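You operate a simulated robot arm through the tools that you are given. There is no shell and no other tool.

You are at the controls of a simulated robot arm. One attempt, no reset.

JOB
The long white case has a weak yellow seam: press it again.
Fine: drawer knob and dwell by its size and the chart, heat by the lid; drawer shut to start, open after the lamp is out; leave the heat on, touch nothing hot.
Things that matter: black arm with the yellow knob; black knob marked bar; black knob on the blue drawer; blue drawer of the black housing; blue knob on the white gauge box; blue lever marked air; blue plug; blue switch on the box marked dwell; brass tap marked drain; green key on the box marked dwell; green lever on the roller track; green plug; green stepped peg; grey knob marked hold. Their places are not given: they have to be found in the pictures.

The check looks at the end state, three seconds after you hand in, the way a careful person would. Anything else that was tipped, shoved, dropped, spilled or broken makes it a failure. A push-on lid holds only when it is set on centred and level and pressed home; a screw cap is set on level and turned clockwise until tight.

ROBOT AND FRAMES
A 6-joint arm with a two-finger gripper, fixed in place. Base frame: the origin is on the floor under the middle of its stand, x ahead of it, y to its left, z up. Readings come in m, rad, newtons and seconds.
With the tool pointing down near the work surface it reaches from about 0.7 to 0.96 m from the base axis. Its first joint turns from -2.897 to 2.897 rad. Payload 1.71 kg.
Tool frame: the origin (TCP) lies between the finger pads and is the grasp point; the fingertips stand 0.02 m ahead of it; z points along the fingers, y is the line along which they close. The gripper opens to 0.096 m; its body begins 0.113 m behind the TCP.
Orientation is that of the tool frame in the base frame, as a unit quaternion [w, x, y, z]. With the fingers straight down and closing along the base's y, the tool's x points along the base's -x, its y along +y and its z along -z.

CONTROLS
- The arm moves only by the tool apply_moves. Its argument "commands" is one flat list of numbers, 7 for each row, row after row: the shift along the tool's x, y, z in cm, then the turn, a rotation vector about the tool's x, y, z in rad, then the finger opening in cm, from 0 to 9.6. In form: [x, y, z, ax, ay, az, hand, x, y, z, ax, ay, az, hand, ...]. A call has 1 to 20 rows; each row is the pose to reach, as a shift and turn from the pose commanded when the call began, along the tool's axes at that moment. Rows are played at 5 a second. More than 0.05 m and 0.15 rad between two rows, or a gripper value outside its range, and nothing of the call is played. Where a pose cannot be reached the arm comes as near as it can. A force on the tool above 60 N (or 10 N above the force at the start of the call, whichever is more), or a blocked arm, ends the call early, and 0.2 s more pass. The fingers move at their own pace (about 0.045 m/s each) and stop on an object; they squeeze with about 27 N. The grip force told is the motor's: it shows also when the fingers shut on nothing. Time passes only in rows, and 0.2 s behind the last, so rows that repeat a pose let the fingers close. It gives the time, the measured TCP pose, the force on the tool (base axes), the opening and the grip force at its end, in the units of the frame above (readings bear some noise), with the torque about the TCP (base axes, N m) and any sound that the robot's microphone picked up.
- Cameras (640 x 400 px; columns grow to the right, rows downward): "scene" is fixed at [0.2211, 0.5026, 1.6244]; the picture's right is [-0.84, -0.54, 0.00], its down [-0.38, 0.60, -0.70] and it looks along [0.38, -0.59, -0.71] (base axes); focal length 235 px, centre (320, 200). "wrist" rides on the gripper at [0.066, 0.014, -0.145] in the tool frame; the picture's right is [-0.21, 0.98, 0.00], its down [-0.88, -0.18, -0.45] and it looks along [-0.44, -0.09, 0.90] (tool axes); focal length 275 px, centre (320, 200).
- capture(camera): a new picture of that camera. No time passes.
- slide_trunk(by): moves the trunk up (or, below 0, down) by that many m; the arm rides with it, the base frame stays. It gives what a move gives, with no picture.
- measure_at(camera, pixels): for up to 12 pixels [column, row] of the newest picture of that camera ("zoom" is the newest enlarged one), the place [x, y, z] in the base frame of the surface seen there, good to about 0.002 m. No time passes.
- close_up(camera, box): a new picture of the part [left, top, right, bottom] of that camera's present view, enlarged. No time passes.
- sign_off(): hands the job in; it is judged then, once.

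Unless the task says otherwise, let go and move clear before handing in.

The tools are called after ">>>" as a command line: name --argument value ..., lists and objects as JSON in quotes. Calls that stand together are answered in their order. apply_moves: Moves the arm, as the interface text tells. Its arguments: {"type":"object","properties":{"commands":{"type":"array","items":{"type":"number"}}},"required":["commands"]} The other tools are called the same way: slide_trunk (by) moves the trunk up or down; capture (camera) takes a picture; measure_at (camera, pixels) gives the place of the surface under pixels of a picture; close_up (camera, box) takes an enlarged picture of a part of a camera's view; sign_off () hands the job in.

At the start:

```text
t: 0.0
position: [0.4288, -0.1455, 1.392]
ee_rot: [-0.001, 0.0, 1.0, 0.0]
wrist_force: [0.1, -0.4, 0.4]
moment: [-0.02, 0.0, 0.01]
width: 0.0962
grip_force: 0.1
trunk travel left (down, up): [-0.325, 0.065]
```

scene: 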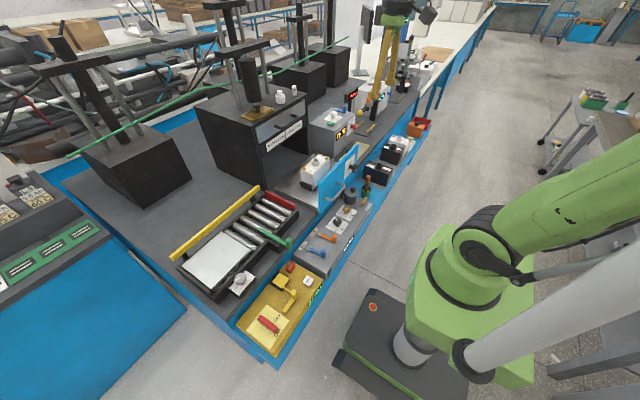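
wrist: 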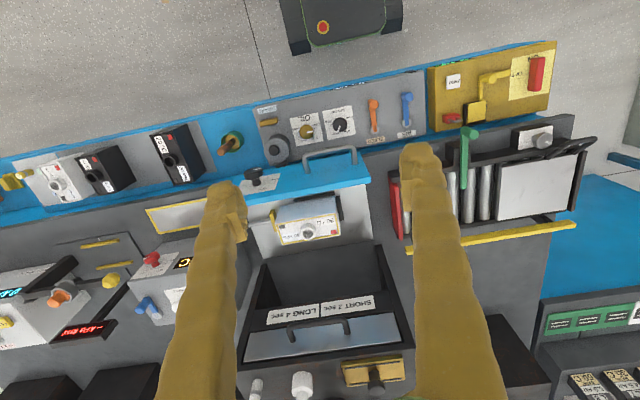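

The first pictures show a black housing with a blue drawer, a gauge box, dwell box and various knobs; I need to read labels, so I take close-ups before moving.

>>> close_up --camera "wrist" --box '[130, 180, 410, 355]'

>>> close_up --camera "wrist" --box '[0, 220, 200, 345]'

>>> close_up --camera "wrist" --box '[0, 110, 260, 230]'

>>> close_up --camera "wrist" --box '[240, 60, 440, 180]'

>>> close_up --camera "scene" --box '[220, 60, 440, 200]'

>>> close_up --camera "scene" --box '[220, 150, 420, 350]'

```text
2.29 times, centred on (270, 268) of wrist
```

zoom: 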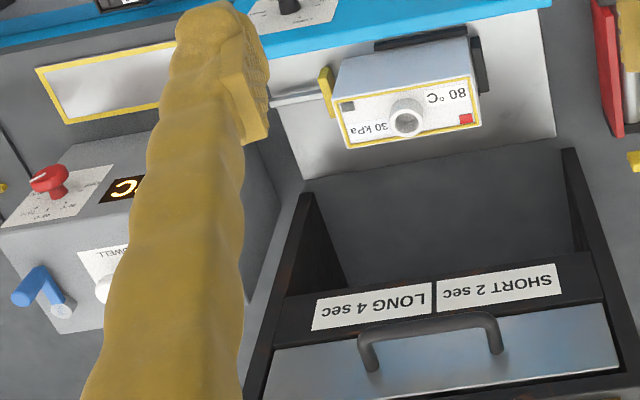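

```text
3.20 times, centred on (100, 282) of wrist
```

zoom: 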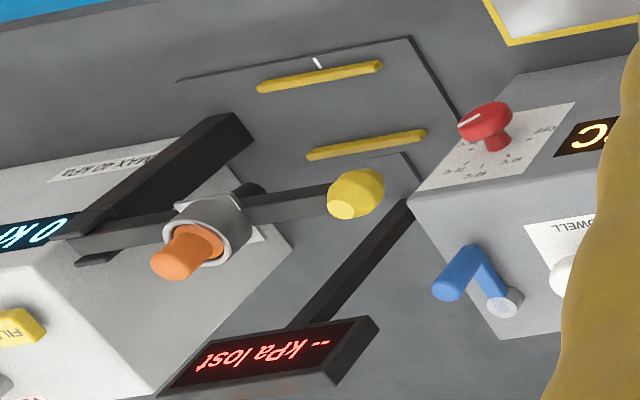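

```text
2.46 times, centred on (130, 170) of wrist
```

zoom: 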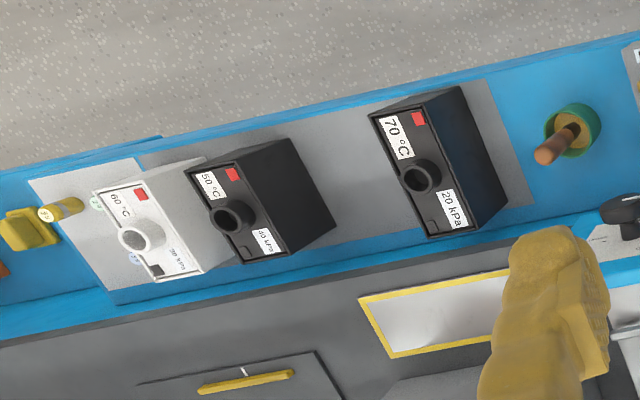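

```text
3.20 times, centred on (340, 120) of wrist
```

zoom: 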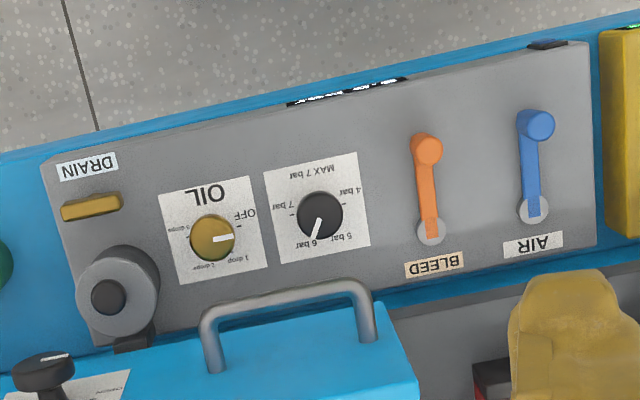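

```text
2.86 times, centred on (330, 130) of scene
```

zoom: 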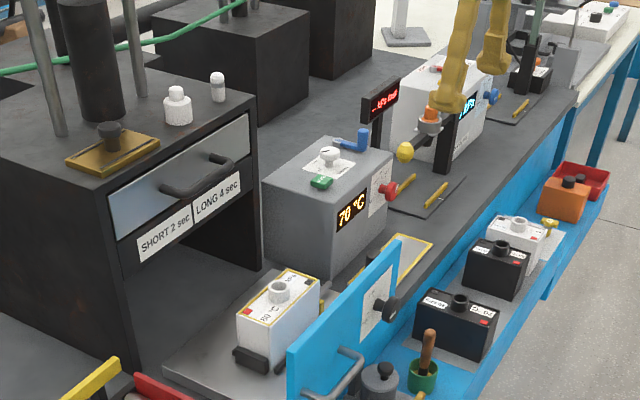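

```text
2.00 times, centred on (320, 250) of scene
```

zoom: 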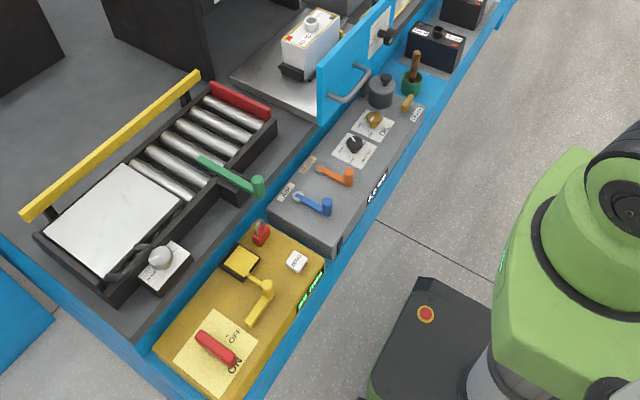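

The close-ups show the white case with a yellow seam on the drawer tray, marked 80 °C / 30 kPa, and a SHORT 2 / LONG 4 sec chart. I'll measure key points now to learn the layout.

>>> measure_at --camera "wrist" --pixels '[[256, 172], [150, 256], [148, 305], [310, 232], [280, 245], [340, 238], [60, 185], [105, 175], [175, 160], [320, 320], [340, 125], [330, 155]]'

>>> close_up --camera "wrist" --box '[230, 150, 350, 225]'

>>> close_up --camera "wrist" --box '[270, 190, 350, 250]'

>>> close_up --camera "wrist" --box '[120, 235, 220, 330]'

>>> close_up --camera "wrist" --box '[410, 40, 580, 150]'

>>> close_up --camera "scene" --box '[300, 80, 400, 150]'

```text
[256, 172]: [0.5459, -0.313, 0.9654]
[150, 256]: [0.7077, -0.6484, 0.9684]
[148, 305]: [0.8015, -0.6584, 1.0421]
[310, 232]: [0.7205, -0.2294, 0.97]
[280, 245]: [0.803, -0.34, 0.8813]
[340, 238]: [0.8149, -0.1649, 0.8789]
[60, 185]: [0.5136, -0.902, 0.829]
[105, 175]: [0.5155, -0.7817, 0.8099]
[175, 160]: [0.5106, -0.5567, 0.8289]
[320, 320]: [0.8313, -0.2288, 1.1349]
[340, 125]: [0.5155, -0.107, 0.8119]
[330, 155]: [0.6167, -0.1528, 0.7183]
```

```text
5.33 times, centred on (290, 188) of wrist
```

zoom: 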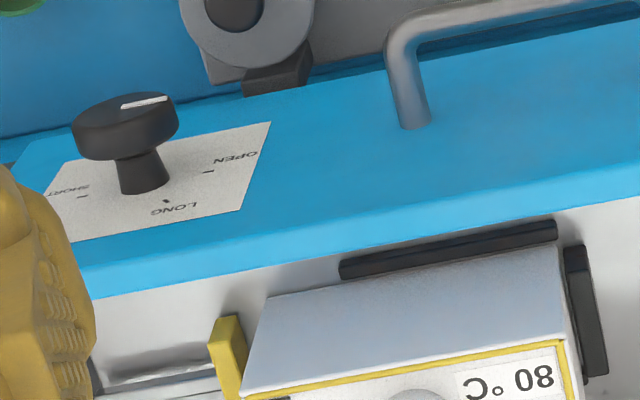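

```text
6.67 times, centred on (310, 220) of wrist
```

zoom: 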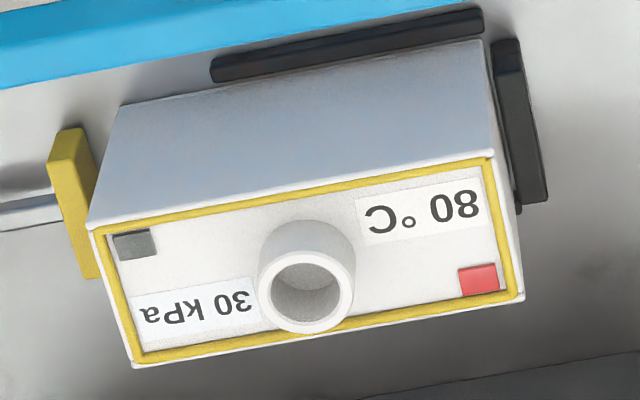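

```text
4.21 times, centred on (170, 282) of wrist
```

zoom: 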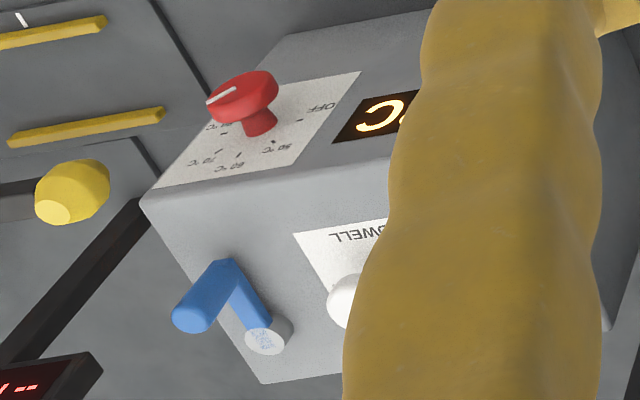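

```text
3.64 times, centred on (495, 95) of wrist
```

zoom: 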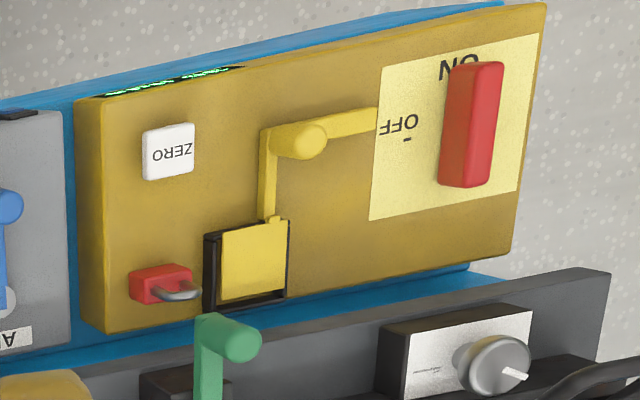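

```text
5.71 times, centred on (350, 115) of scene
```

zoom: 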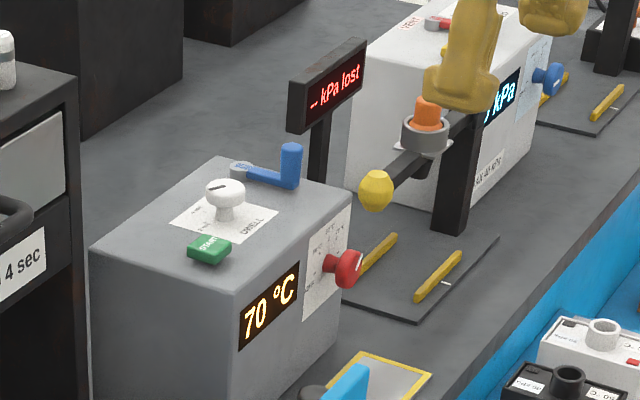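

I can see a drawer knob with OPEN/LONG/SHORT and a red heat knob with a °C scale. I'll zoom in further from the scene camera on the drawer front and dwell box to read pointers.

>>> close_up --camera "scene" --box '[335, 140, 375, 185]'

>>> close_up --camera "scene" --box '[310, 100, 370, 145]'

>>> close_up --camera "scene" --box '[290, 140, 360, 215]'

>>> close_up --camera "scene" --box '[195, 75, 315, 165]'

>>> close_up --camera "scene" --box '[360, 40, 440, 150]'

```text
8.89 times, centred on (355, 162) of scene
```

zoom: 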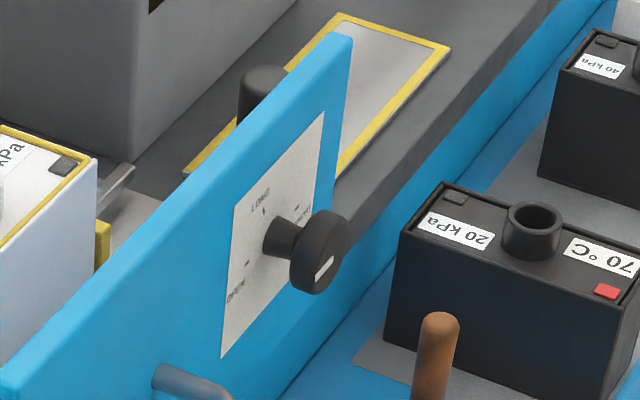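

```text
8.89 times, centred on (340, 122) of scene
```

zoom: 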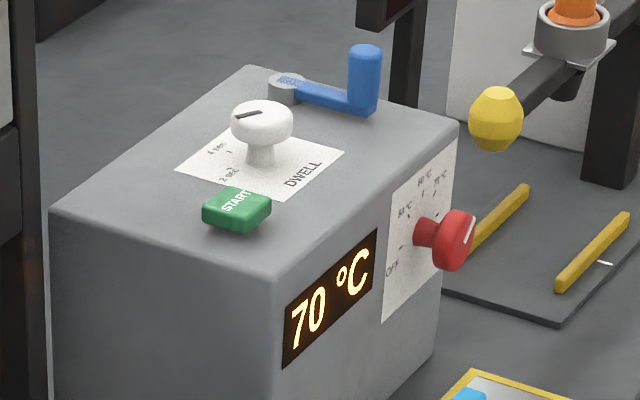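

```text
5.33 times, centred on (325, 178) of scene
```

zoom: 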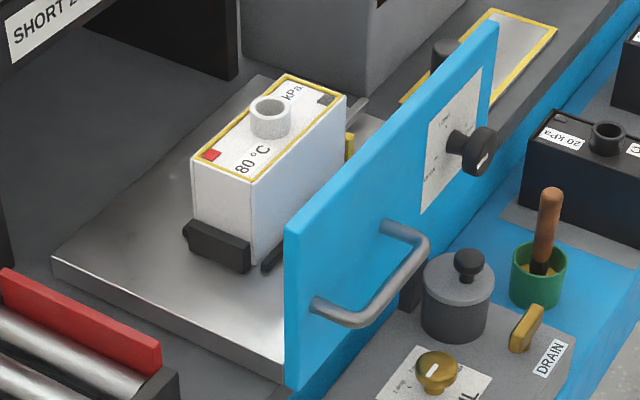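

```text
4.44 times, centred on (255, 120) of scene
```

zoom: 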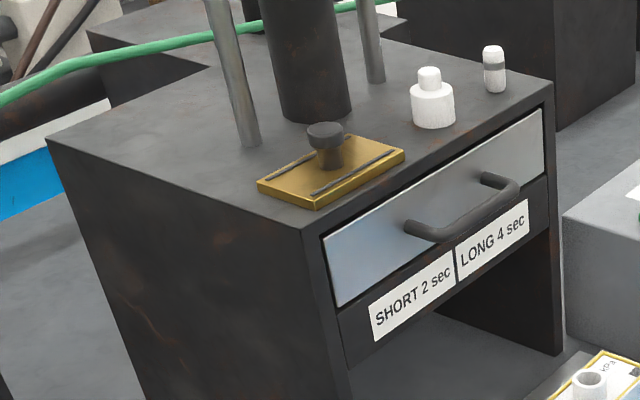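

```text
3.64 times, centred on (400, 95) of scene
```

zoom: 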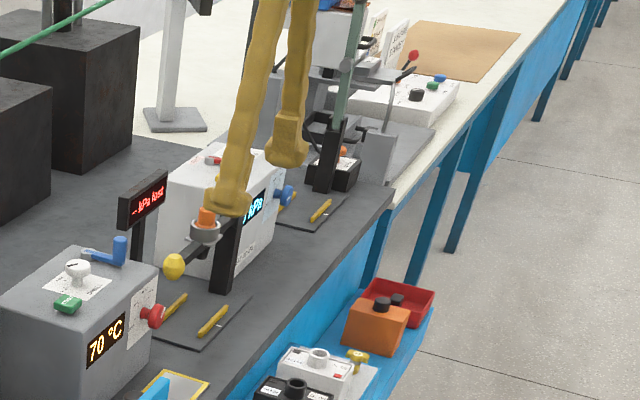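

The drawer knob's white line points to OPEN (scene zoom near 325,268), heat reads 70 °C, and the dwell knob needs a closer look. I move sideways at height toward the dwell box to read its scales.

>>> apply_moves --commands '[0, -4, 0, 0, 0, 0, 9.6, 0, -8, 0, 0, 0, 0, 9.6, 0, -12, 0, 0, 0, 0, 9.6, 0, -16, 0, 0, 0, 0, 9.6, 0, -20, 0, 0, 0, 0, 9.6, 0, -24, 0, 0, 0, 0, 9.6, 0, -28, 0, 0, 0, 0, 9.6, 0, -32, 0, 0, 0, 0, 9.6, 0, -36, 0, 0, 0, 0, 9.6]'

>>> capture --camera "wrist"

```text
t: 2.0
position: [0.4052, -0.5034, 1.3976]
ee_rot: [0.009, 0.0, 1.0, 0.001]
wrist_force: [0.0, 0.3, 0.2]
moment: [0.02, -0.08, 0.01]
width: 0.0962
grip_force: 0.2
trunk travel left (down, up): [-0.325, 0.065]
```

```text
taken
```

wrist: 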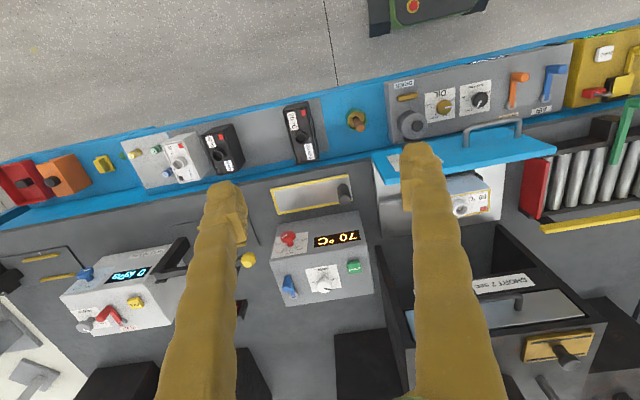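

The dwell box is now between the fingers (around 320,260); I zoom on its top and front scales and measure the parts.

>>> close_up --camera "wrist" --box '[265, 225, 375, 305]'

>>> measure_at --camera "wrist" --pixels '[[289, 238], [322, 285], [353, 267], [288, 284], [290, 280], [330, 240], [275, 255], [362, 255], [282, 303], [373, 294], [344, 190], [310, 195]]'

>>> close_up --camera "wrist" --box '[265, 225, 325, 265]'

>>> close_up --camera "wrist" --box '[275, 255, 375, 310]'

>>> close_up --camera "wrist" --box '[50, 225, 260, 340]'

>>> close_up --camera "wrist" --box '[120, 90, 340, 220]'

```text
5.00 times, centred on (320, 265) of wrist
```

zoom: 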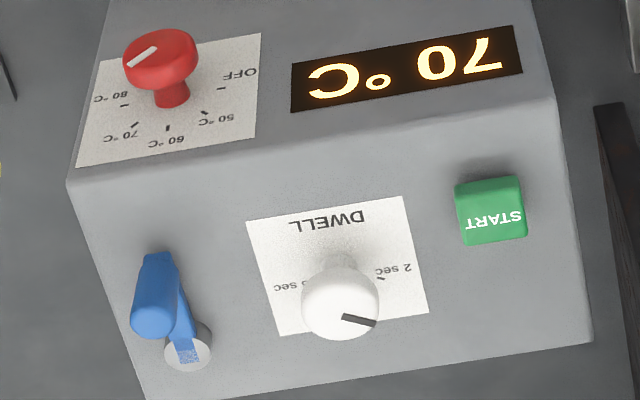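

```text
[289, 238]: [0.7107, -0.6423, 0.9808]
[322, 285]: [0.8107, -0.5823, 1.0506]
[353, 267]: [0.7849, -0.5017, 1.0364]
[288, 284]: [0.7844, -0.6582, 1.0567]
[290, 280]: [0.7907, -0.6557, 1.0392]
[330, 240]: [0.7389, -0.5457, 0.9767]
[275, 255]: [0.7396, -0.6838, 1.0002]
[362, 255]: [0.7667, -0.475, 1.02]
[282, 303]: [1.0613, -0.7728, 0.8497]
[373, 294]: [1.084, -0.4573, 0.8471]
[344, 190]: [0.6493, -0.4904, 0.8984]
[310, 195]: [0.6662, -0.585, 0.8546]
```

```text
10.00 times, centred on (295, 245) of wrist
```

zoom: 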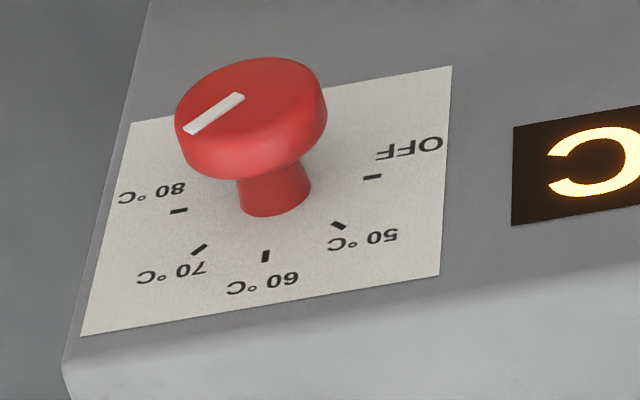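

```text
6.40 times, centred on (325, 282) of wrist
```

zoom: 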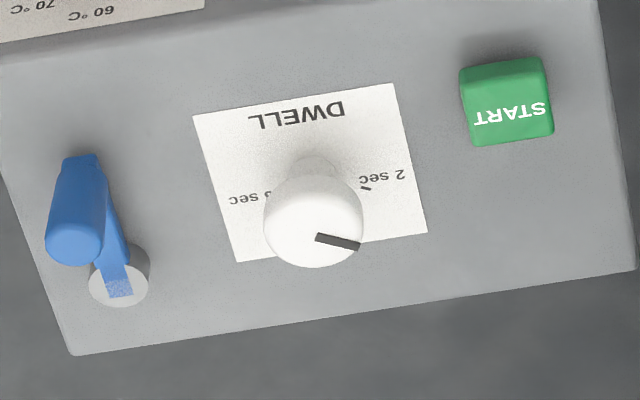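

```text
3.05 times, centred on (155, 282) of wrist
```

zoom: 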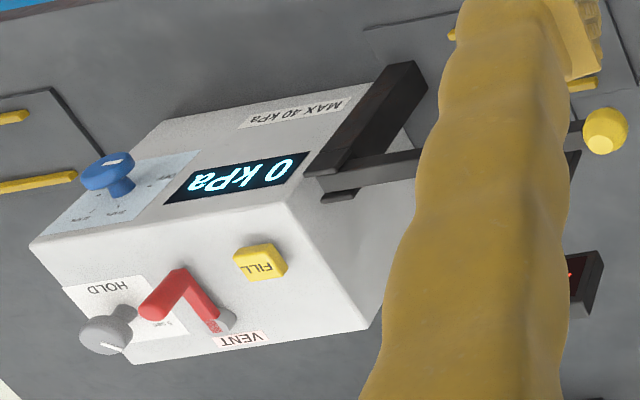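

```text
2.91 times, centred on (230, 155) of wrist
```

zoom: 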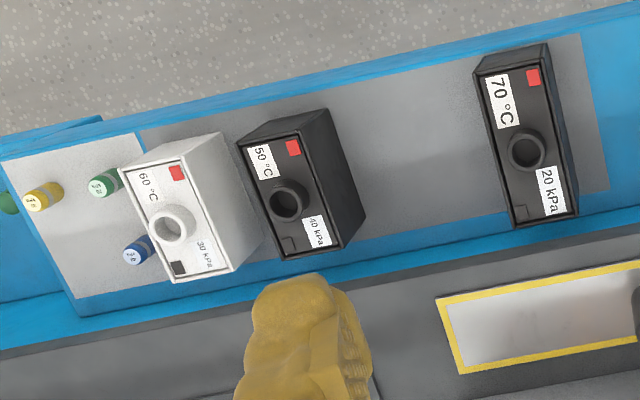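

Heat pointer is at 70 (pointing toward the 70 mark) and the dwell pointer lines up with the 2 sec tick. I zoom further on the dwell scale, the blue switch and the housing interior.

>>> close_up --camera "scene" --box '[322, 102, 354, 126]'

>>> close_up --camera "wrist" --box '[278, 270, 308, 305]'

>>> close_up --camera "wrist" --box '[302, 262, 342, 296]'

>>> close_up --camera "wrist" --box '[370, 130, 560, 250]'

>>> close_up --camera "scene" --box '[240, 120, 340, 220]'

```text
16.00 times, centred on (338, 114) of scene
```

zoom: 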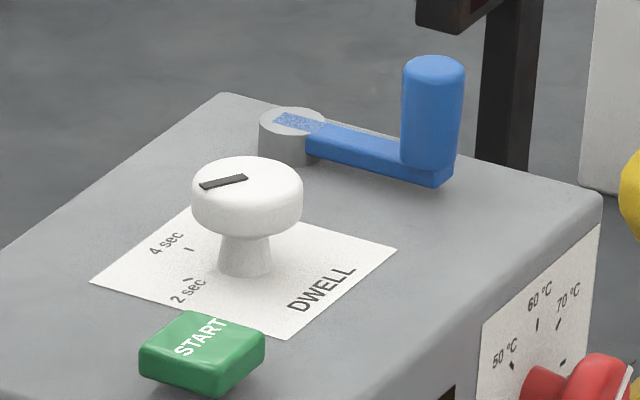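

```text
11.43 times, centred on (293, 288) of wrist
```

zoom: 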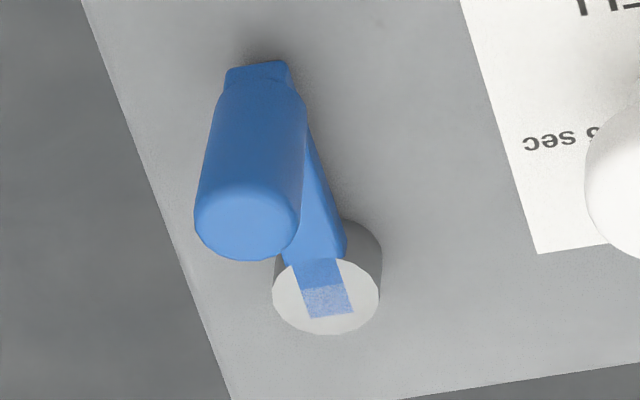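

```text
11.76 times, centred on (322, 279) of wrist
```

zoom: 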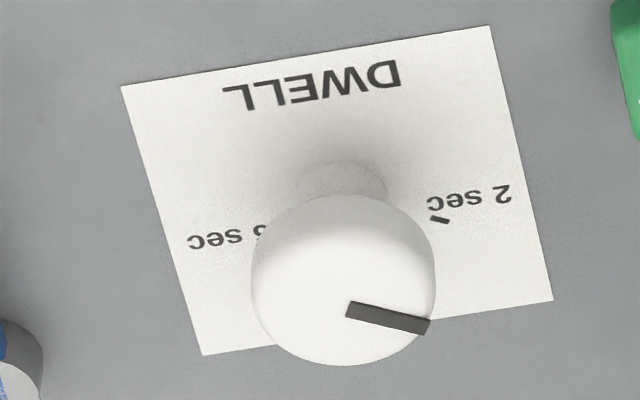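

```text
3.33 times, centred on (465, 190) of wrist
```

zoom: 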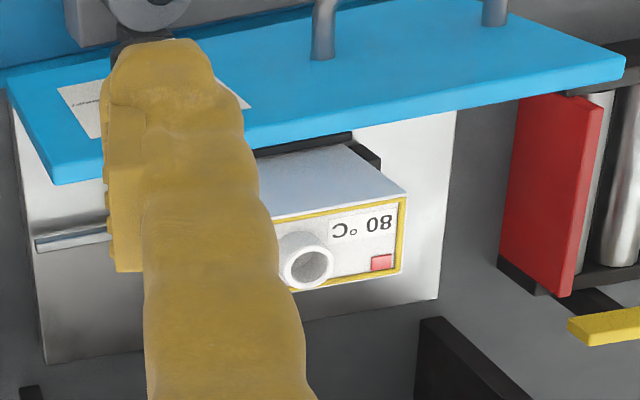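

```text
4.00 times, centred on (290, 170) of scene
```

zoom: 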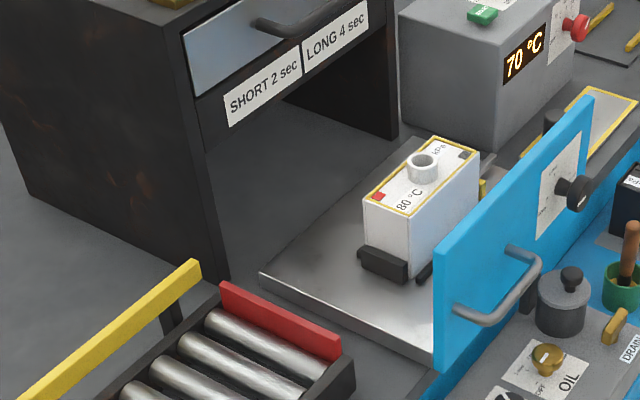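

The scale reads 2, 4, and 6 sec; I need the tick positions in the base frame so I'll re-zoom and measure them along with the knob.

>>> close_up --camera "scene" --box '[322, 102, 354, 126]'

>>> measure_at --camera "zoom" --pixels '[[187, 278], [190, 249], [247, 265], [92, 281], [285, 338], [396, 250], [247, 185], [205, 186], [245, 177], [290, 120], [432, 65], [425, 178]]'

>>> measure_at --camera "scene" --pixels '[[326, 117], [330, 122], [343, 105]]'

```text
16.00 times, centred on (338, 114) of scene
```

zoom: 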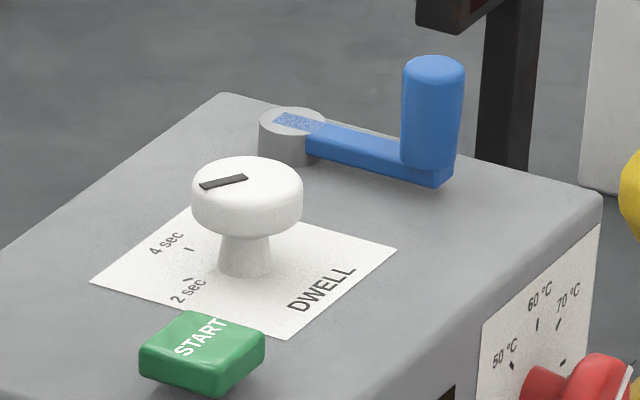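

```text
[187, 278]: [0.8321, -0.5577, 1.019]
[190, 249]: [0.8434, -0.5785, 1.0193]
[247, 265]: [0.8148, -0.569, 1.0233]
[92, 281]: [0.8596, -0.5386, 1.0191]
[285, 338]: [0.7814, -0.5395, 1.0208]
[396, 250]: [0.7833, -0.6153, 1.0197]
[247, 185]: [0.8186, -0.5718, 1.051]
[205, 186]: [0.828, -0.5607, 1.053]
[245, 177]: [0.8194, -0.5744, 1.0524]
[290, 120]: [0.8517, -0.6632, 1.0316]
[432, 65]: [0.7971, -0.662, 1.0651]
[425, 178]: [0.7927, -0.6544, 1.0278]
```

```text
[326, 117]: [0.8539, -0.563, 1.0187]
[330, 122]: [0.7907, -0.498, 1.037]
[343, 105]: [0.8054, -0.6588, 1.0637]
```

Tick geometry: dwell dial centre ≈(0.8205,-0.577), 2 sec at +60° from +x, 4 sec at 0°, so the dwell knob needs 60° clockwise from above. Now I measure the drawer front, handle, knob dial and housing.

>>> close_up --camera "scene" --box '[305, 135, 385, 225]'

>>> measure_at --camera "zoom" --pixels '[[318, 300], [440, 60], [300, 210], [290, 385], [435, 80], [405, 195], [335, 330], [445, 145], [410, 120], [420, 175], [465, 110], [385, 235]]'

>>> close_up --camera "scene" --box '[335, 140, 375, 185]'

>>> measure_at --camera "zoom" --pixels '[[264, 211], [297, 208], [247, 263], [280, 240], [320, 250], [325, 268], [322, 112], [222, 356], [345, 45], [300, 235], [345, 235], [295, 270]]'

```text
4.44 times, centred on (345, 180) of scene
```

zoom: 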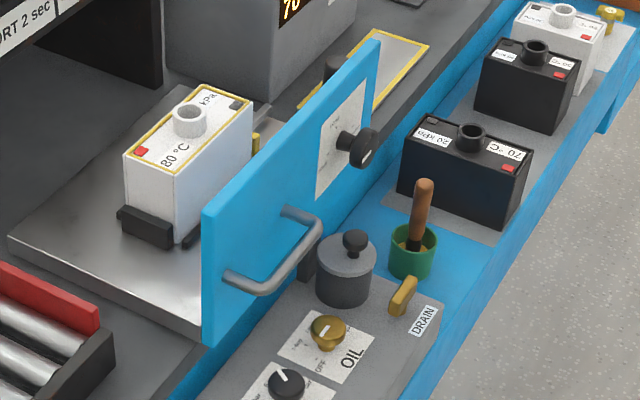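

```text
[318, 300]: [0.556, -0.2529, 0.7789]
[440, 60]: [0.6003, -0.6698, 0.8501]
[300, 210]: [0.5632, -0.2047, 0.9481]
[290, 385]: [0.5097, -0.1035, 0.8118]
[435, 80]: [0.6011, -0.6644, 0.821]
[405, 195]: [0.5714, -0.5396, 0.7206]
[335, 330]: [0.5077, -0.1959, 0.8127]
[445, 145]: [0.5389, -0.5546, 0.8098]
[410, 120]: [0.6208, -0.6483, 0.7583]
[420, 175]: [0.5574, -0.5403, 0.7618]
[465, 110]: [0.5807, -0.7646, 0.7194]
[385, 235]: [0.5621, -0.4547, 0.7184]
```

```text
8.89 times, centred on (355, 162) of scene
```

zoom: 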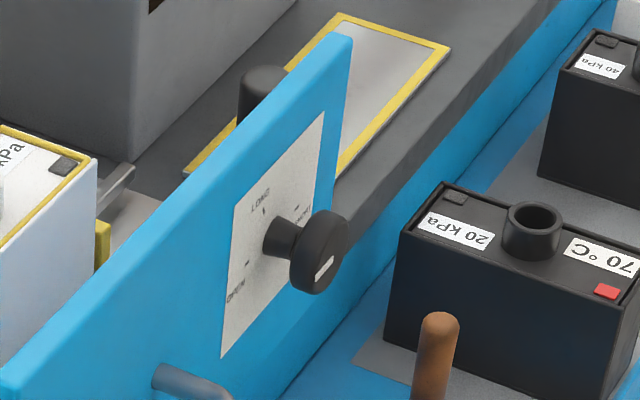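

```text
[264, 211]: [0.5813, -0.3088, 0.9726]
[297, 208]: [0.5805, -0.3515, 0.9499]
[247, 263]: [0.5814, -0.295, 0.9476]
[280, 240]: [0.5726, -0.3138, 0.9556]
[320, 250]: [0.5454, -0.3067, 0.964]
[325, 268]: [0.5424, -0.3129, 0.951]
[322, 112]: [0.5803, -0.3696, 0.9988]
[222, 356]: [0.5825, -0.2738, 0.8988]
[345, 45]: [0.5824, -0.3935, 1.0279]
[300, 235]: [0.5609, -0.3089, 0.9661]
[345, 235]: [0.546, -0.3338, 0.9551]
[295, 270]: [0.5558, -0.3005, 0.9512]
```

The drawer front plane is x≈0.581; knob dial centre ≈(-0.322, 0.949), OPEN at 9 o'clock, LONG about 60° clockwise from it. I measure the housing front, the drawer handle, the case and the tray next.

>>> measure_at --camera "scene" --pixels '[[293, 130], [307, 142], [272, 146], [289, 123], [302, 98], [262, 175], [263, 128], [308, 100], [265, 195], [330, 210], [318, 208], [318, 195]]'

>>> close_up --camera "scene" --box '[305, 150, 365, 220]'

>>> measure_at --camera "zoom" --pixels '[[180, 270], [240, 275], [295, 275], [335, 195], [345, 235], [310, 265], [300, 180], [390, 90], [150, 210], [155, 380], [405, 15], [290, 250]]'

>>> close_up --camera "scene" --box '[285, 140, 345, 195]'

>>> measure_at --camera "zoom" --pixels '[[140, 160], [255, 70], [330, 105], [220, 205], [225, 320], [325, 210], [190, 240], [250, 290], [340, 175], [365, 110], [350, 170], [235, 120]]'

```text
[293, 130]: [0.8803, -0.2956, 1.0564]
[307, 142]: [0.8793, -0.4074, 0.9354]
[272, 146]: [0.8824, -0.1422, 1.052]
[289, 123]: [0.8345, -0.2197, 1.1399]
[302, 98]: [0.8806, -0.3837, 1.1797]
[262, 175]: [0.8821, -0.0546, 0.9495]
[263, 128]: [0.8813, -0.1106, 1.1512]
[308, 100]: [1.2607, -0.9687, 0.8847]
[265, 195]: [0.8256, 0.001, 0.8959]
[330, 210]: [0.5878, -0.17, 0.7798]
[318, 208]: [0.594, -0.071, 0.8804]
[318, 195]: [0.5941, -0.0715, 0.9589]
```

```text
5.71 times, centred on (335, 185) of scene
```

zoom: 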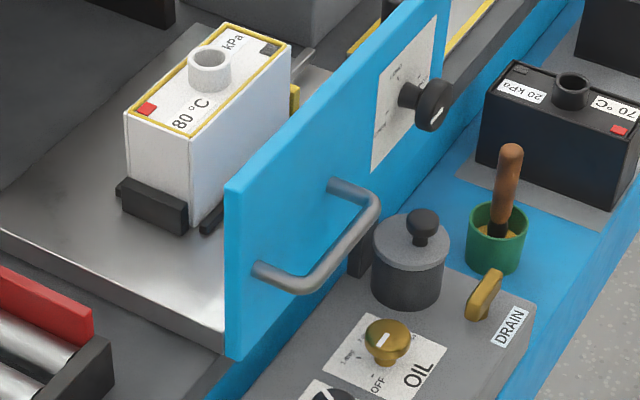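

```text
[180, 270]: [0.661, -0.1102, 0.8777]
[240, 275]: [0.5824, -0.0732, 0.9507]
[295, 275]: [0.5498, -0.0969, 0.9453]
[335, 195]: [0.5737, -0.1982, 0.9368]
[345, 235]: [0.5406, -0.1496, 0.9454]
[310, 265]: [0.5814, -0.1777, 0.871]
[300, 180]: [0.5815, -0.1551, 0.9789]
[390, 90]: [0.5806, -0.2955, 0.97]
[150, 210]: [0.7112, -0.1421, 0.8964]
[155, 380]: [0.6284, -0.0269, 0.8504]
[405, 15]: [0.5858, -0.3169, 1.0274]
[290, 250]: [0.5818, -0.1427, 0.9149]
```

```text
7.27 times, centred on (315, 168) of scene
```

zoom: 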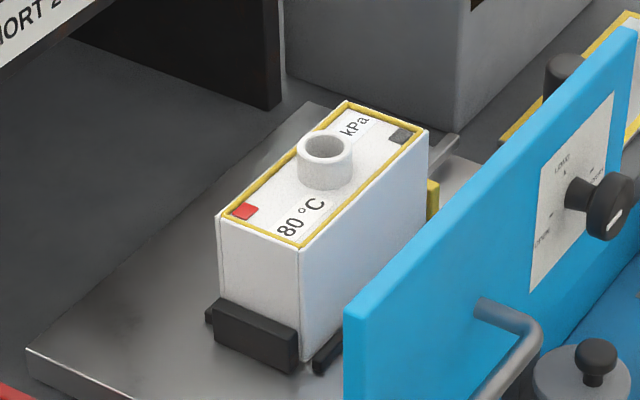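

```text
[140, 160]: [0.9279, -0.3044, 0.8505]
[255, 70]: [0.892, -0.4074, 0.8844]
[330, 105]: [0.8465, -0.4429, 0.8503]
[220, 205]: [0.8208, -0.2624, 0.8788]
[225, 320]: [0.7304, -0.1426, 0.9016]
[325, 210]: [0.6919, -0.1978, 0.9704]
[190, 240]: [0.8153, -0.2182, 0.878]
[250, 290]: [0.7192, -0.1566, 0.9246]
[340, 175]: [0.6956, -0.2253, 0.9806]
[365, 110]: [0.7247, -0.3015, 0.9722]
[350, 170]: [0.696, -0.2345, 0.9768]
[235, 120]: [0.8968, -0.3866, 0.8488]
```

Housing front is at x≈0.881, so the drawer must travel about 0.287 m; the drawer case is about 14 cm long along y. Knobs face −x, so I'll flip the tool roll by 180° (camera on top when horizontal) while high and clear.

>>> apply_moves --commands '[0, 0, 0, 0, 0, 0.15, 9.6, 0, 0, 0, 0, 0, 0.3, 9.6, 0, 0, 0, 0, 0, 0.45, 9.6, 0, 0, 0, 0, 0, 0.6, 9.6, 0, 0, 0, 0, 0, 0.75, 9.6, 0, 0, 0, 0, 0, 0.9, 9.6, 0, 0, 0, 0, 0, 1.05, 9.6, 0, 0, 0, 0, 0, 1.2, 9.6, 0, 0, 0, 0, 0, 1.35, 9.6, 0, 0, 0, 0, 0, 1.5, 9.6, 0, 0, 0, 0, 0, 1.57, 9.6]'

>>> capture --camera "scene"

```text
t: 4.4
position: [0.41, -0.5043, 1.3976]
ee_rot: [0.004, 0.708, 0.706, 0.006]
wrist_force: [-0.1, -0.2, 0.3]
moment: [0.03, 0.01, 0.01]
width: 0.0962
grip_force: 0.1
trunk travel left (down, up): [-0.325, 0.065]
```

```text
taken
```

scene: 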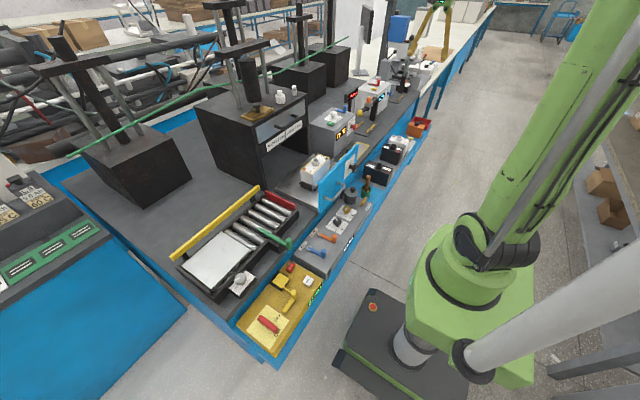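

The half-turn went fine with only a small position offset. I continue the roll to 180° and check the pose.

>>> apply_moves --commands '[0, 0, 0, 0, 0, 0.15, 9.6, 0, 0, 0, 0, 0, 0.3, 9.6, 0, 0, 0, 0, 0, 0.45, 9.6, 0, 0, 0, 0, 0, 0.6, 9.6, 0, 0, 0, 0, 0, 0.75, 9.6, 0, 0, 0, 0, 0, 0.9, 9.6, 0, 0, 0, 0, 0, 1.05, 9.6, 0, 0, 0, 0, 0, 1.2, 9.6, 0, 0, 0, 0, 0, 1.35, 9.6, 0, 0, 0, 0, 0, 1.5, 9.6, 0, 0, 0, 0, 0, 1.57, 9.6]'

```text
t: 6.8
position: [0.4098, -0.5048, 1.3972]
ee_rot: [0.001, 1.0, 0.0, 0.007]
wrist_force: [0.0, -0.2, 0.7]
moment: [0.01, -0.01, -0.03]
width: 0.096
grip_force: 0.0
trunk travel left (down, up): [-0.325, 0.065]
```

Tool roll is now flipped with the fingers down. Next I move forward about 19 cm and tilt so the fingers point along +x, at safe height.

>>> apply_moves --commands '[2, 0, 0, 0, 0.15, 0, 9.6, 4, 0, 0, 0, 0.3, 0, 9.6, 6, 0, 0, 0, 0.45, 0, 9.6, 8, 0, 0, 0, 0.6, 0, 9.6, 10, 0, 0, 0, 0.75, 0, 9.6, 12, 0, 0, 0, 0.9, 0, 9.6, 14, 0, 0, 0, 1.05, 0, 9.6, 16, 0, 0, 0, 1.2, 0, 9.6, 18, 0, 0, 0, 1.35, 0, 9.6, 19, 0, 0, 0, 1.5, 0, 9.6, 19, 0, 0, 0, 1.5708, 0, 9.6, 19, 0, 0, 0, 1.5708, 0, 9.6]'

>>> capture --camera "wrist"

>>> capture --camera "scene"

```text
t: 9.4
position: [0.601, -0.5038, 1.4002]
ee_rot: [-0.001, 0.702, 0.001, 0.712]
wrist_force: [0.4, 0.1, 0.4]
moment: [0.0, 0.0, 0.0]
width: 0.096
grip_force: 0.1
trunk travel left (down, up): [-0.325, 0.065]
```

```text
taken
```

wrist: 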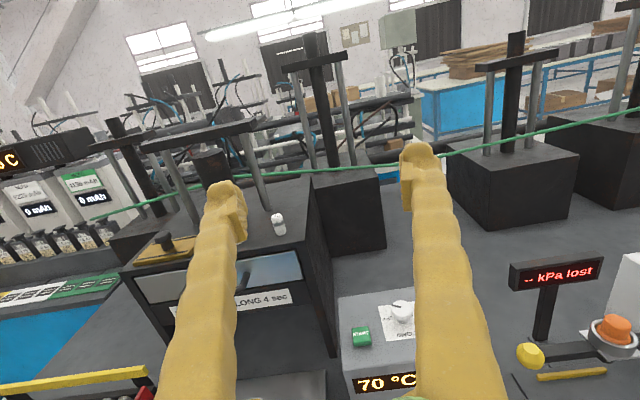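

```text
taken
```

scene: 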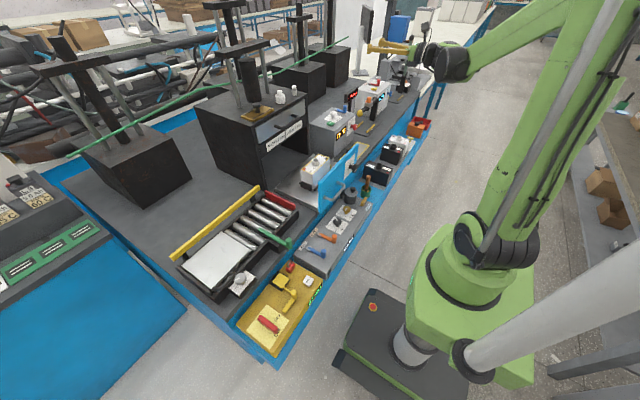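

Tool is horizontal, pointing +x with camera on top, and there is no contact. I lower the trunk by 0.25 m, still above everything here (box top at 1.05 starts at x≈0.74).

>>> slide_trunk --by -0.25

>>> capture --camera "wrist"

>>> capture --camera "scene"

```text
t: 12.0
position: [0.6002, -0.503, 1.1501]
ee_rot: [0.0, 0.703, 0.001, 0.712]
wrist_force: [0.7, 0.6, 0.3]
moment: [0.02, -0.01, -0.05]
width: 0.0961
grip_force: 0.2
trunk travel left (down, up): [-0.075, 0.315]
```

```text
taken
```

wrist: 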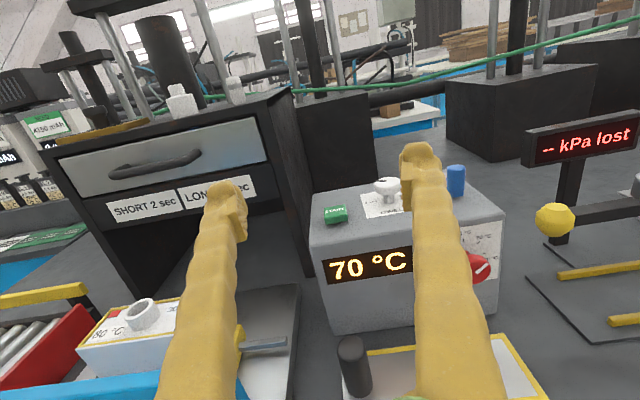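

```text
taken
```

scene: 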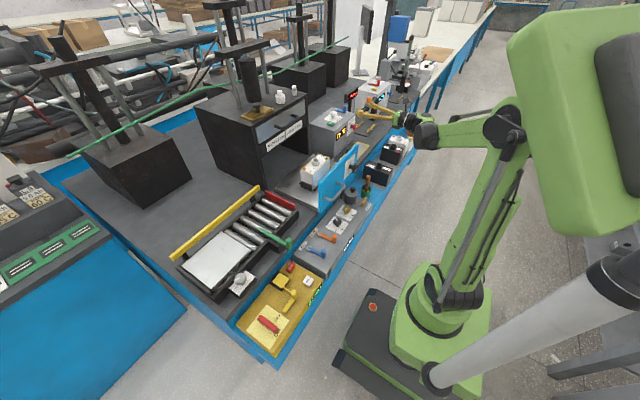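

Heat knob is at about (480,268) in the wrist picture. I shift right and down to bring it between the fingers, staying short of it (x≈0.60).

>>> apply_moves --commands '[-3, 3, 0, 0, 0, 0, 7, -6, 6, 0, 0, 0, 0, 7, -9, 9, 0, 0, 0, 0, 7, -12, 11, 0, 0, 0, 0, 7, -15, 13, 0, 0, 0, 0, 7, -16, 14.2, 0, 0, 0, 0, 7, -16, 14.2, 0, 0, 0, 0, 7]'

>>> capture --camera "wrist"

>>> capture --camera "scene"

```text
t: 13.6
position: [0.6033, -0.6445, 0.9896]
ee_rot: [0.0, 0.702, 0.0, 0.712]
wrist_force: [-1.0, 0.0, 0.0]
moment: [-0.02, -0.04, 0.01]
width: 0.07
grip_force: 0.0
trunk travel left (down, up): [-0.075, 0.315]
```

```text
taken
```

wrist: 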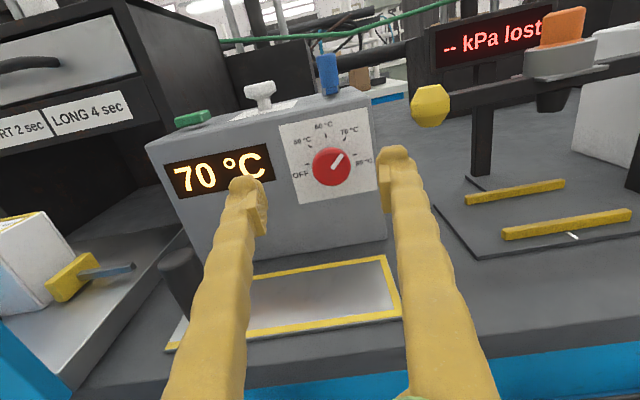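

```text
taken
```

scene: 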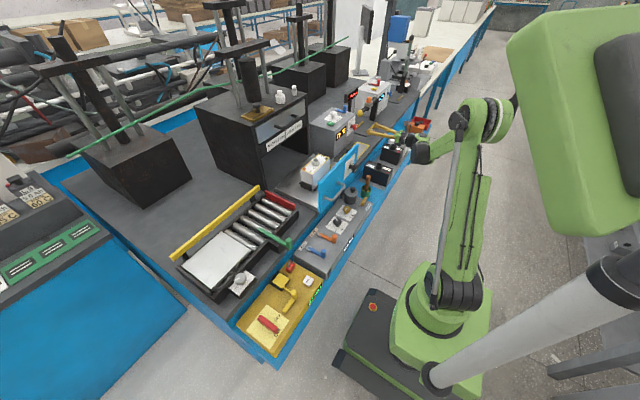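

The heat knob is clearly at (332,165) with its line toward 70 °C. I zoom in and measure its centre and the ticks.

>>> close_up --camera "wrist" --box '[280, 115, 380, 205]'

>>> measure_at --camera "wrist" --pixels '[[331, 166], [320, 166], [344, 166], [331, 155], [331, 178], [284, 128], [298, 203], [375, 185], [312, 175], [305, 173], [358, 157], [430, 105]]'

```text
4.44 times, centred on (330, 160) of wrist
```

zoom: 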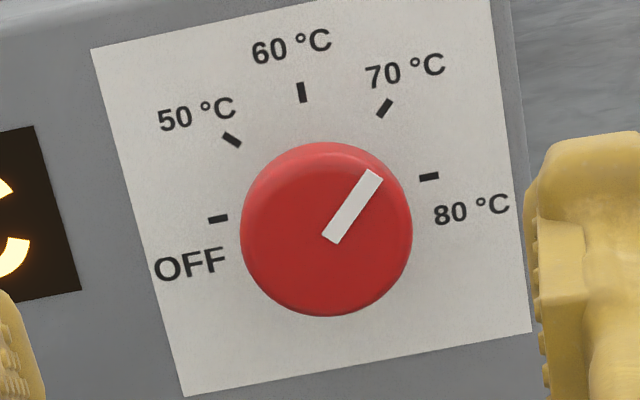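

```text
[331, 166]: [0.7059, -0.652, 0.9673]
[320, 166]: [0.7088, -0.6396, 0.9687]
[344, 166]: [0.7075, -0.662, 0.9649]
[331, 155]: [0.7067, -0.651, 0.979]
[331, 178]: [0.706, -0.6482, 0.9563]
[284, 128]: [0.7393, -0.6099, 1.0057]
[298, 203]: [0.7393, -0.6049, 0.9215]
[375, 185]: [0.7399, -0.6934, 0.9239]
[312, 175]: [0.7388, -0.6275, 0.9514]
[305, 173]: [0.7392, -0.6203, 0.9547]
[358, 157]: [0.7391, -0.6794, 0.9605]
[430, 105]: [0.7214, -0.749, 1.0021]
```

Knob centre is (0.706, -0.651, 0.967) on a face at x≈0.739. I align on it and move in with a 6 cm opening, stopping at TCP x≈0.711, then check.

>>> apply_moves --commands '[-1.2, 0.4, 0, 0, -0.014, 0, 6, -2.3, 0.65, 0, 0, -0.014, 0, 6, -2.3, 0.65, 2, 0, -0.014, 0, 6, -2.3, 0.65, 4, 0, -0.014, 0, 6, -2.3, 0.65, 6, 0, -0.014, 0, 6, -2.3, 0.65, 8, 0, -0.014, 0, 6, -2.3, 0.65, 8, 0, -0.014, 0, 6]'

>>> capture --camera "wrist"

```text
t: 15.2
position: [0.6834, -0.6512, 0.9684]
ee_rot: [0.0, 0.708, 0.001, 0.707]
wrist_force: [0.9, 0.1, 0.4]
moment: [-0.03, 0.02, 0.01]
width: 0.06
grip_force: 0.1
trunk travel left (down, up): [-0.075, 0.315]
```

```text
taken
```

wrist: 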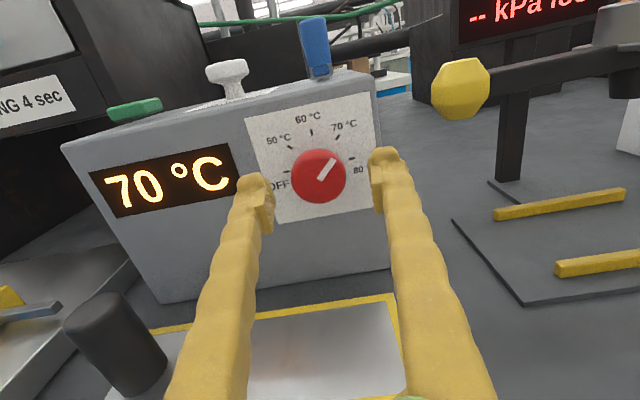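

Aligned: the knob at (319,177) is midway between finger pads. I move in 2.7 cm and close on it.

>>> apply_moves --commands '[-0.15, 0, 1, 0, 0, 0, 6, -0.15, 0, 2, 0, 0, 0, 6, -0.15, 0, 2.7, 0, 0, 0, 6, -0.15, 0, 2.7, 0, 0, 0, 5, -0.15, 0, 2.7, 0, 0, 0, 3, -0.15, 0, 2.7, 0, 0, 0, 2, -0.15, 0, 2.7, 0, 0, 0, 2]'

>>> capture --camera "wrist"

```text
t: 16.8
position: [0.7117, -0.6498, 0.9682]
ee_rot: [0.0, 0.708, 0.002, 0.707]
wrist_force: [-6.7, 21.5, -6.1]
moment: [0.05, -0.09, 0.25]
width: 0.0341
grip_force: 35.2
trunk travel left (down, up): [-0.075, 0.315]
```

```text
taken
```

wrist: 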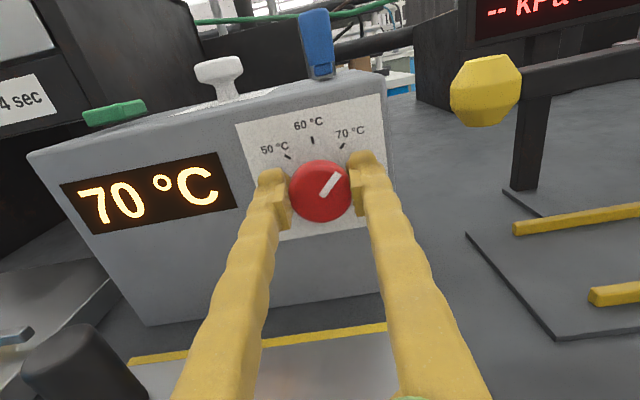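

Fingers hold the knob at 3.4 cm width with a 21 N sideways bias in +y, so I shift slightly to +y and turn 45° clockwise (about tool z).

>>> apply_moves --commands '[0, -0.12, 0, 0, 0, 0, 2, 0, -0.12, 0, 0, 0, 0.1, 2, 0, -0.12, 0, 0, 0, 0.2, 2, 0, -0.12, 0, 0, 0, 0.3, 2, 0, -0.12, 0, 0, 0, 0.4, 2, 0, -0.12, 0, 0, 0, 0.5, 2, 0, -0.12, 0, 0, 0, 0.6, 2, 0, -0.12, 0, 0, 0, 0.7, 2, 0, -0.12, 0, 0, 0, 0.785, 2, 0, -0.12, 0, 0, 0, 0.785, 2]'

>>> capture --camera "wrist"

```text
t: 19.0
position: [0.7102, -0.651, 0.9676]
ee_rot: [-0.271, 0.653, -0.27, 0.653]
wrist_force: [10.1, 0.1, -1.0]
moment: [-0.36, 0.02, -0.04]
width: 0.0342
grip_force: 34.6
trunk travel left (down, up): [-0.075, 0.315]
```

```text
taken
```

wrist: 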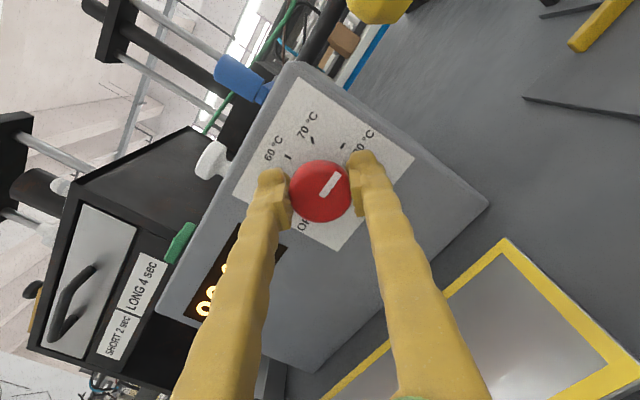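

The knob followed: the 80 °C tick now sits where the 70 tick was relative to the pointer. I release, back out, and level the tool to verify.

>>> apply_moves --commands '[0, 0, 0, 0, 0, 0, 4, 0, 0, 0, 0, 0, 0, 6, 0, 0, 0, 0, 0, 0, 6, 0, 0, -2, 0, 0, 0, 6, 0, 0, -5, 0, 0, 0, 6, 0, 0, -8, 0, 0, 0, 6, 0, 0, -9, 0, 0, -0.15, 6, 0, 0, -10, 0, 0, -0.3, 6, 0, 0, -11, 0, 0, -0.45, 6, 0, 0, -11, 0, 0, -0.6, 6, 0, 0, -11, 0, 0, -0.75, 6, 0, 0, -11, 0, 0, -0.785, 6]'

>>> capture --camera "wrist"

>>> close_up --camera "wrist" --box '[150, 100, 400, 260]'

```text
t: 21.6
position: [0.6007, -0.6522, 0.9668]
ee_rot: [0.0, 0.707, 0.002, 0.707]
wrist_force: [-0.5, 0.5, -0.7]
moment: [0.04, 0.0, 0.01]
width: 0.06
grip_force: 0.0
trunk travel left (down, up): [-0.075, 0.315]
```

```text
taken
```

wrist: 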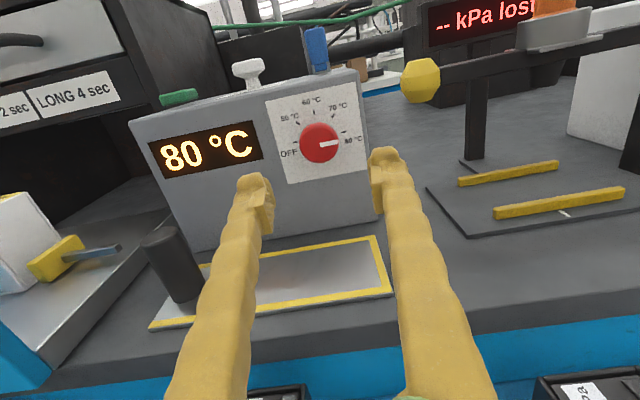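

```text
2.50 times, centred on (275, 180) of wrist
```

zoom: 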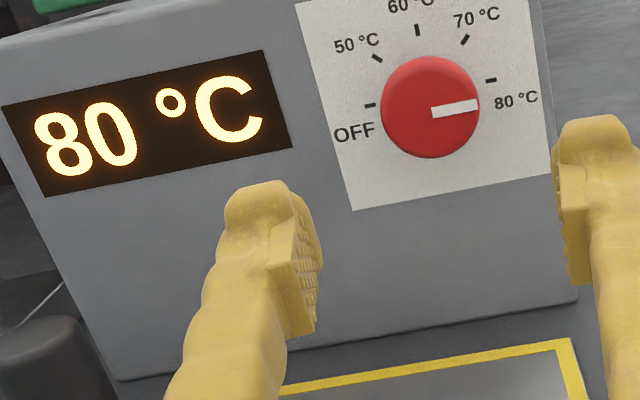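

Display reads 80 °C and the pointer is on the 80 tick. Next is the dwell knob on top; I measure the kPa-lost sign and other tall parts near it before moving up and tilting down.

>>> measure_at --camera "wrist" --pixels '[[430, 20], [545, 20], [480, 45], [318, 35], [318, 68], [248, 68], [180, 97], [120, 20], [125, 105], [420, 80], [550, 40], [160, 235]]'

>>> close_up --camera "wrist" --box '[150, 20, 370, 130]'

```text
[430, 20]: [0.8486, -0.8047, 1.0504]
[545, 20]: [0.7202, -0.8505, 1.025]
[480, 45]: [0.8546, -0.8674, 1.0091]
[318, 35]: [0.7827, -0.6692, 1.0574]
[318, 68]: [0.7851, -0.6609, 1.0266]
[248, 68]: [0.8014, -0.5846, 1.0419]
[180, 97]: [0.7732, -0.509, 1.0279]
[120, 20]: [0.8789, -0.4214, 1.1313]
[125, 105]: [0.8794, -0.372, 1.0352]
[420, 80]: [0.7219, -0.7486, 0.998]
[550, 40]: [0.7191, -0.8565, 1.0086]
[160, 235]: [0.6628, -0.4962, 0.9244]
```

```text
2.91 times, centred on (260, 75) of wrist
```

zoom: 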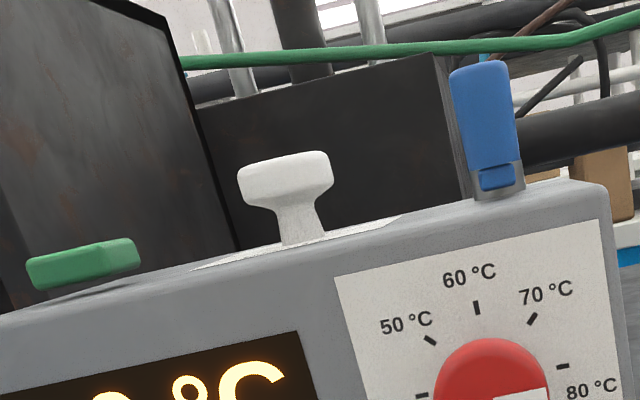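

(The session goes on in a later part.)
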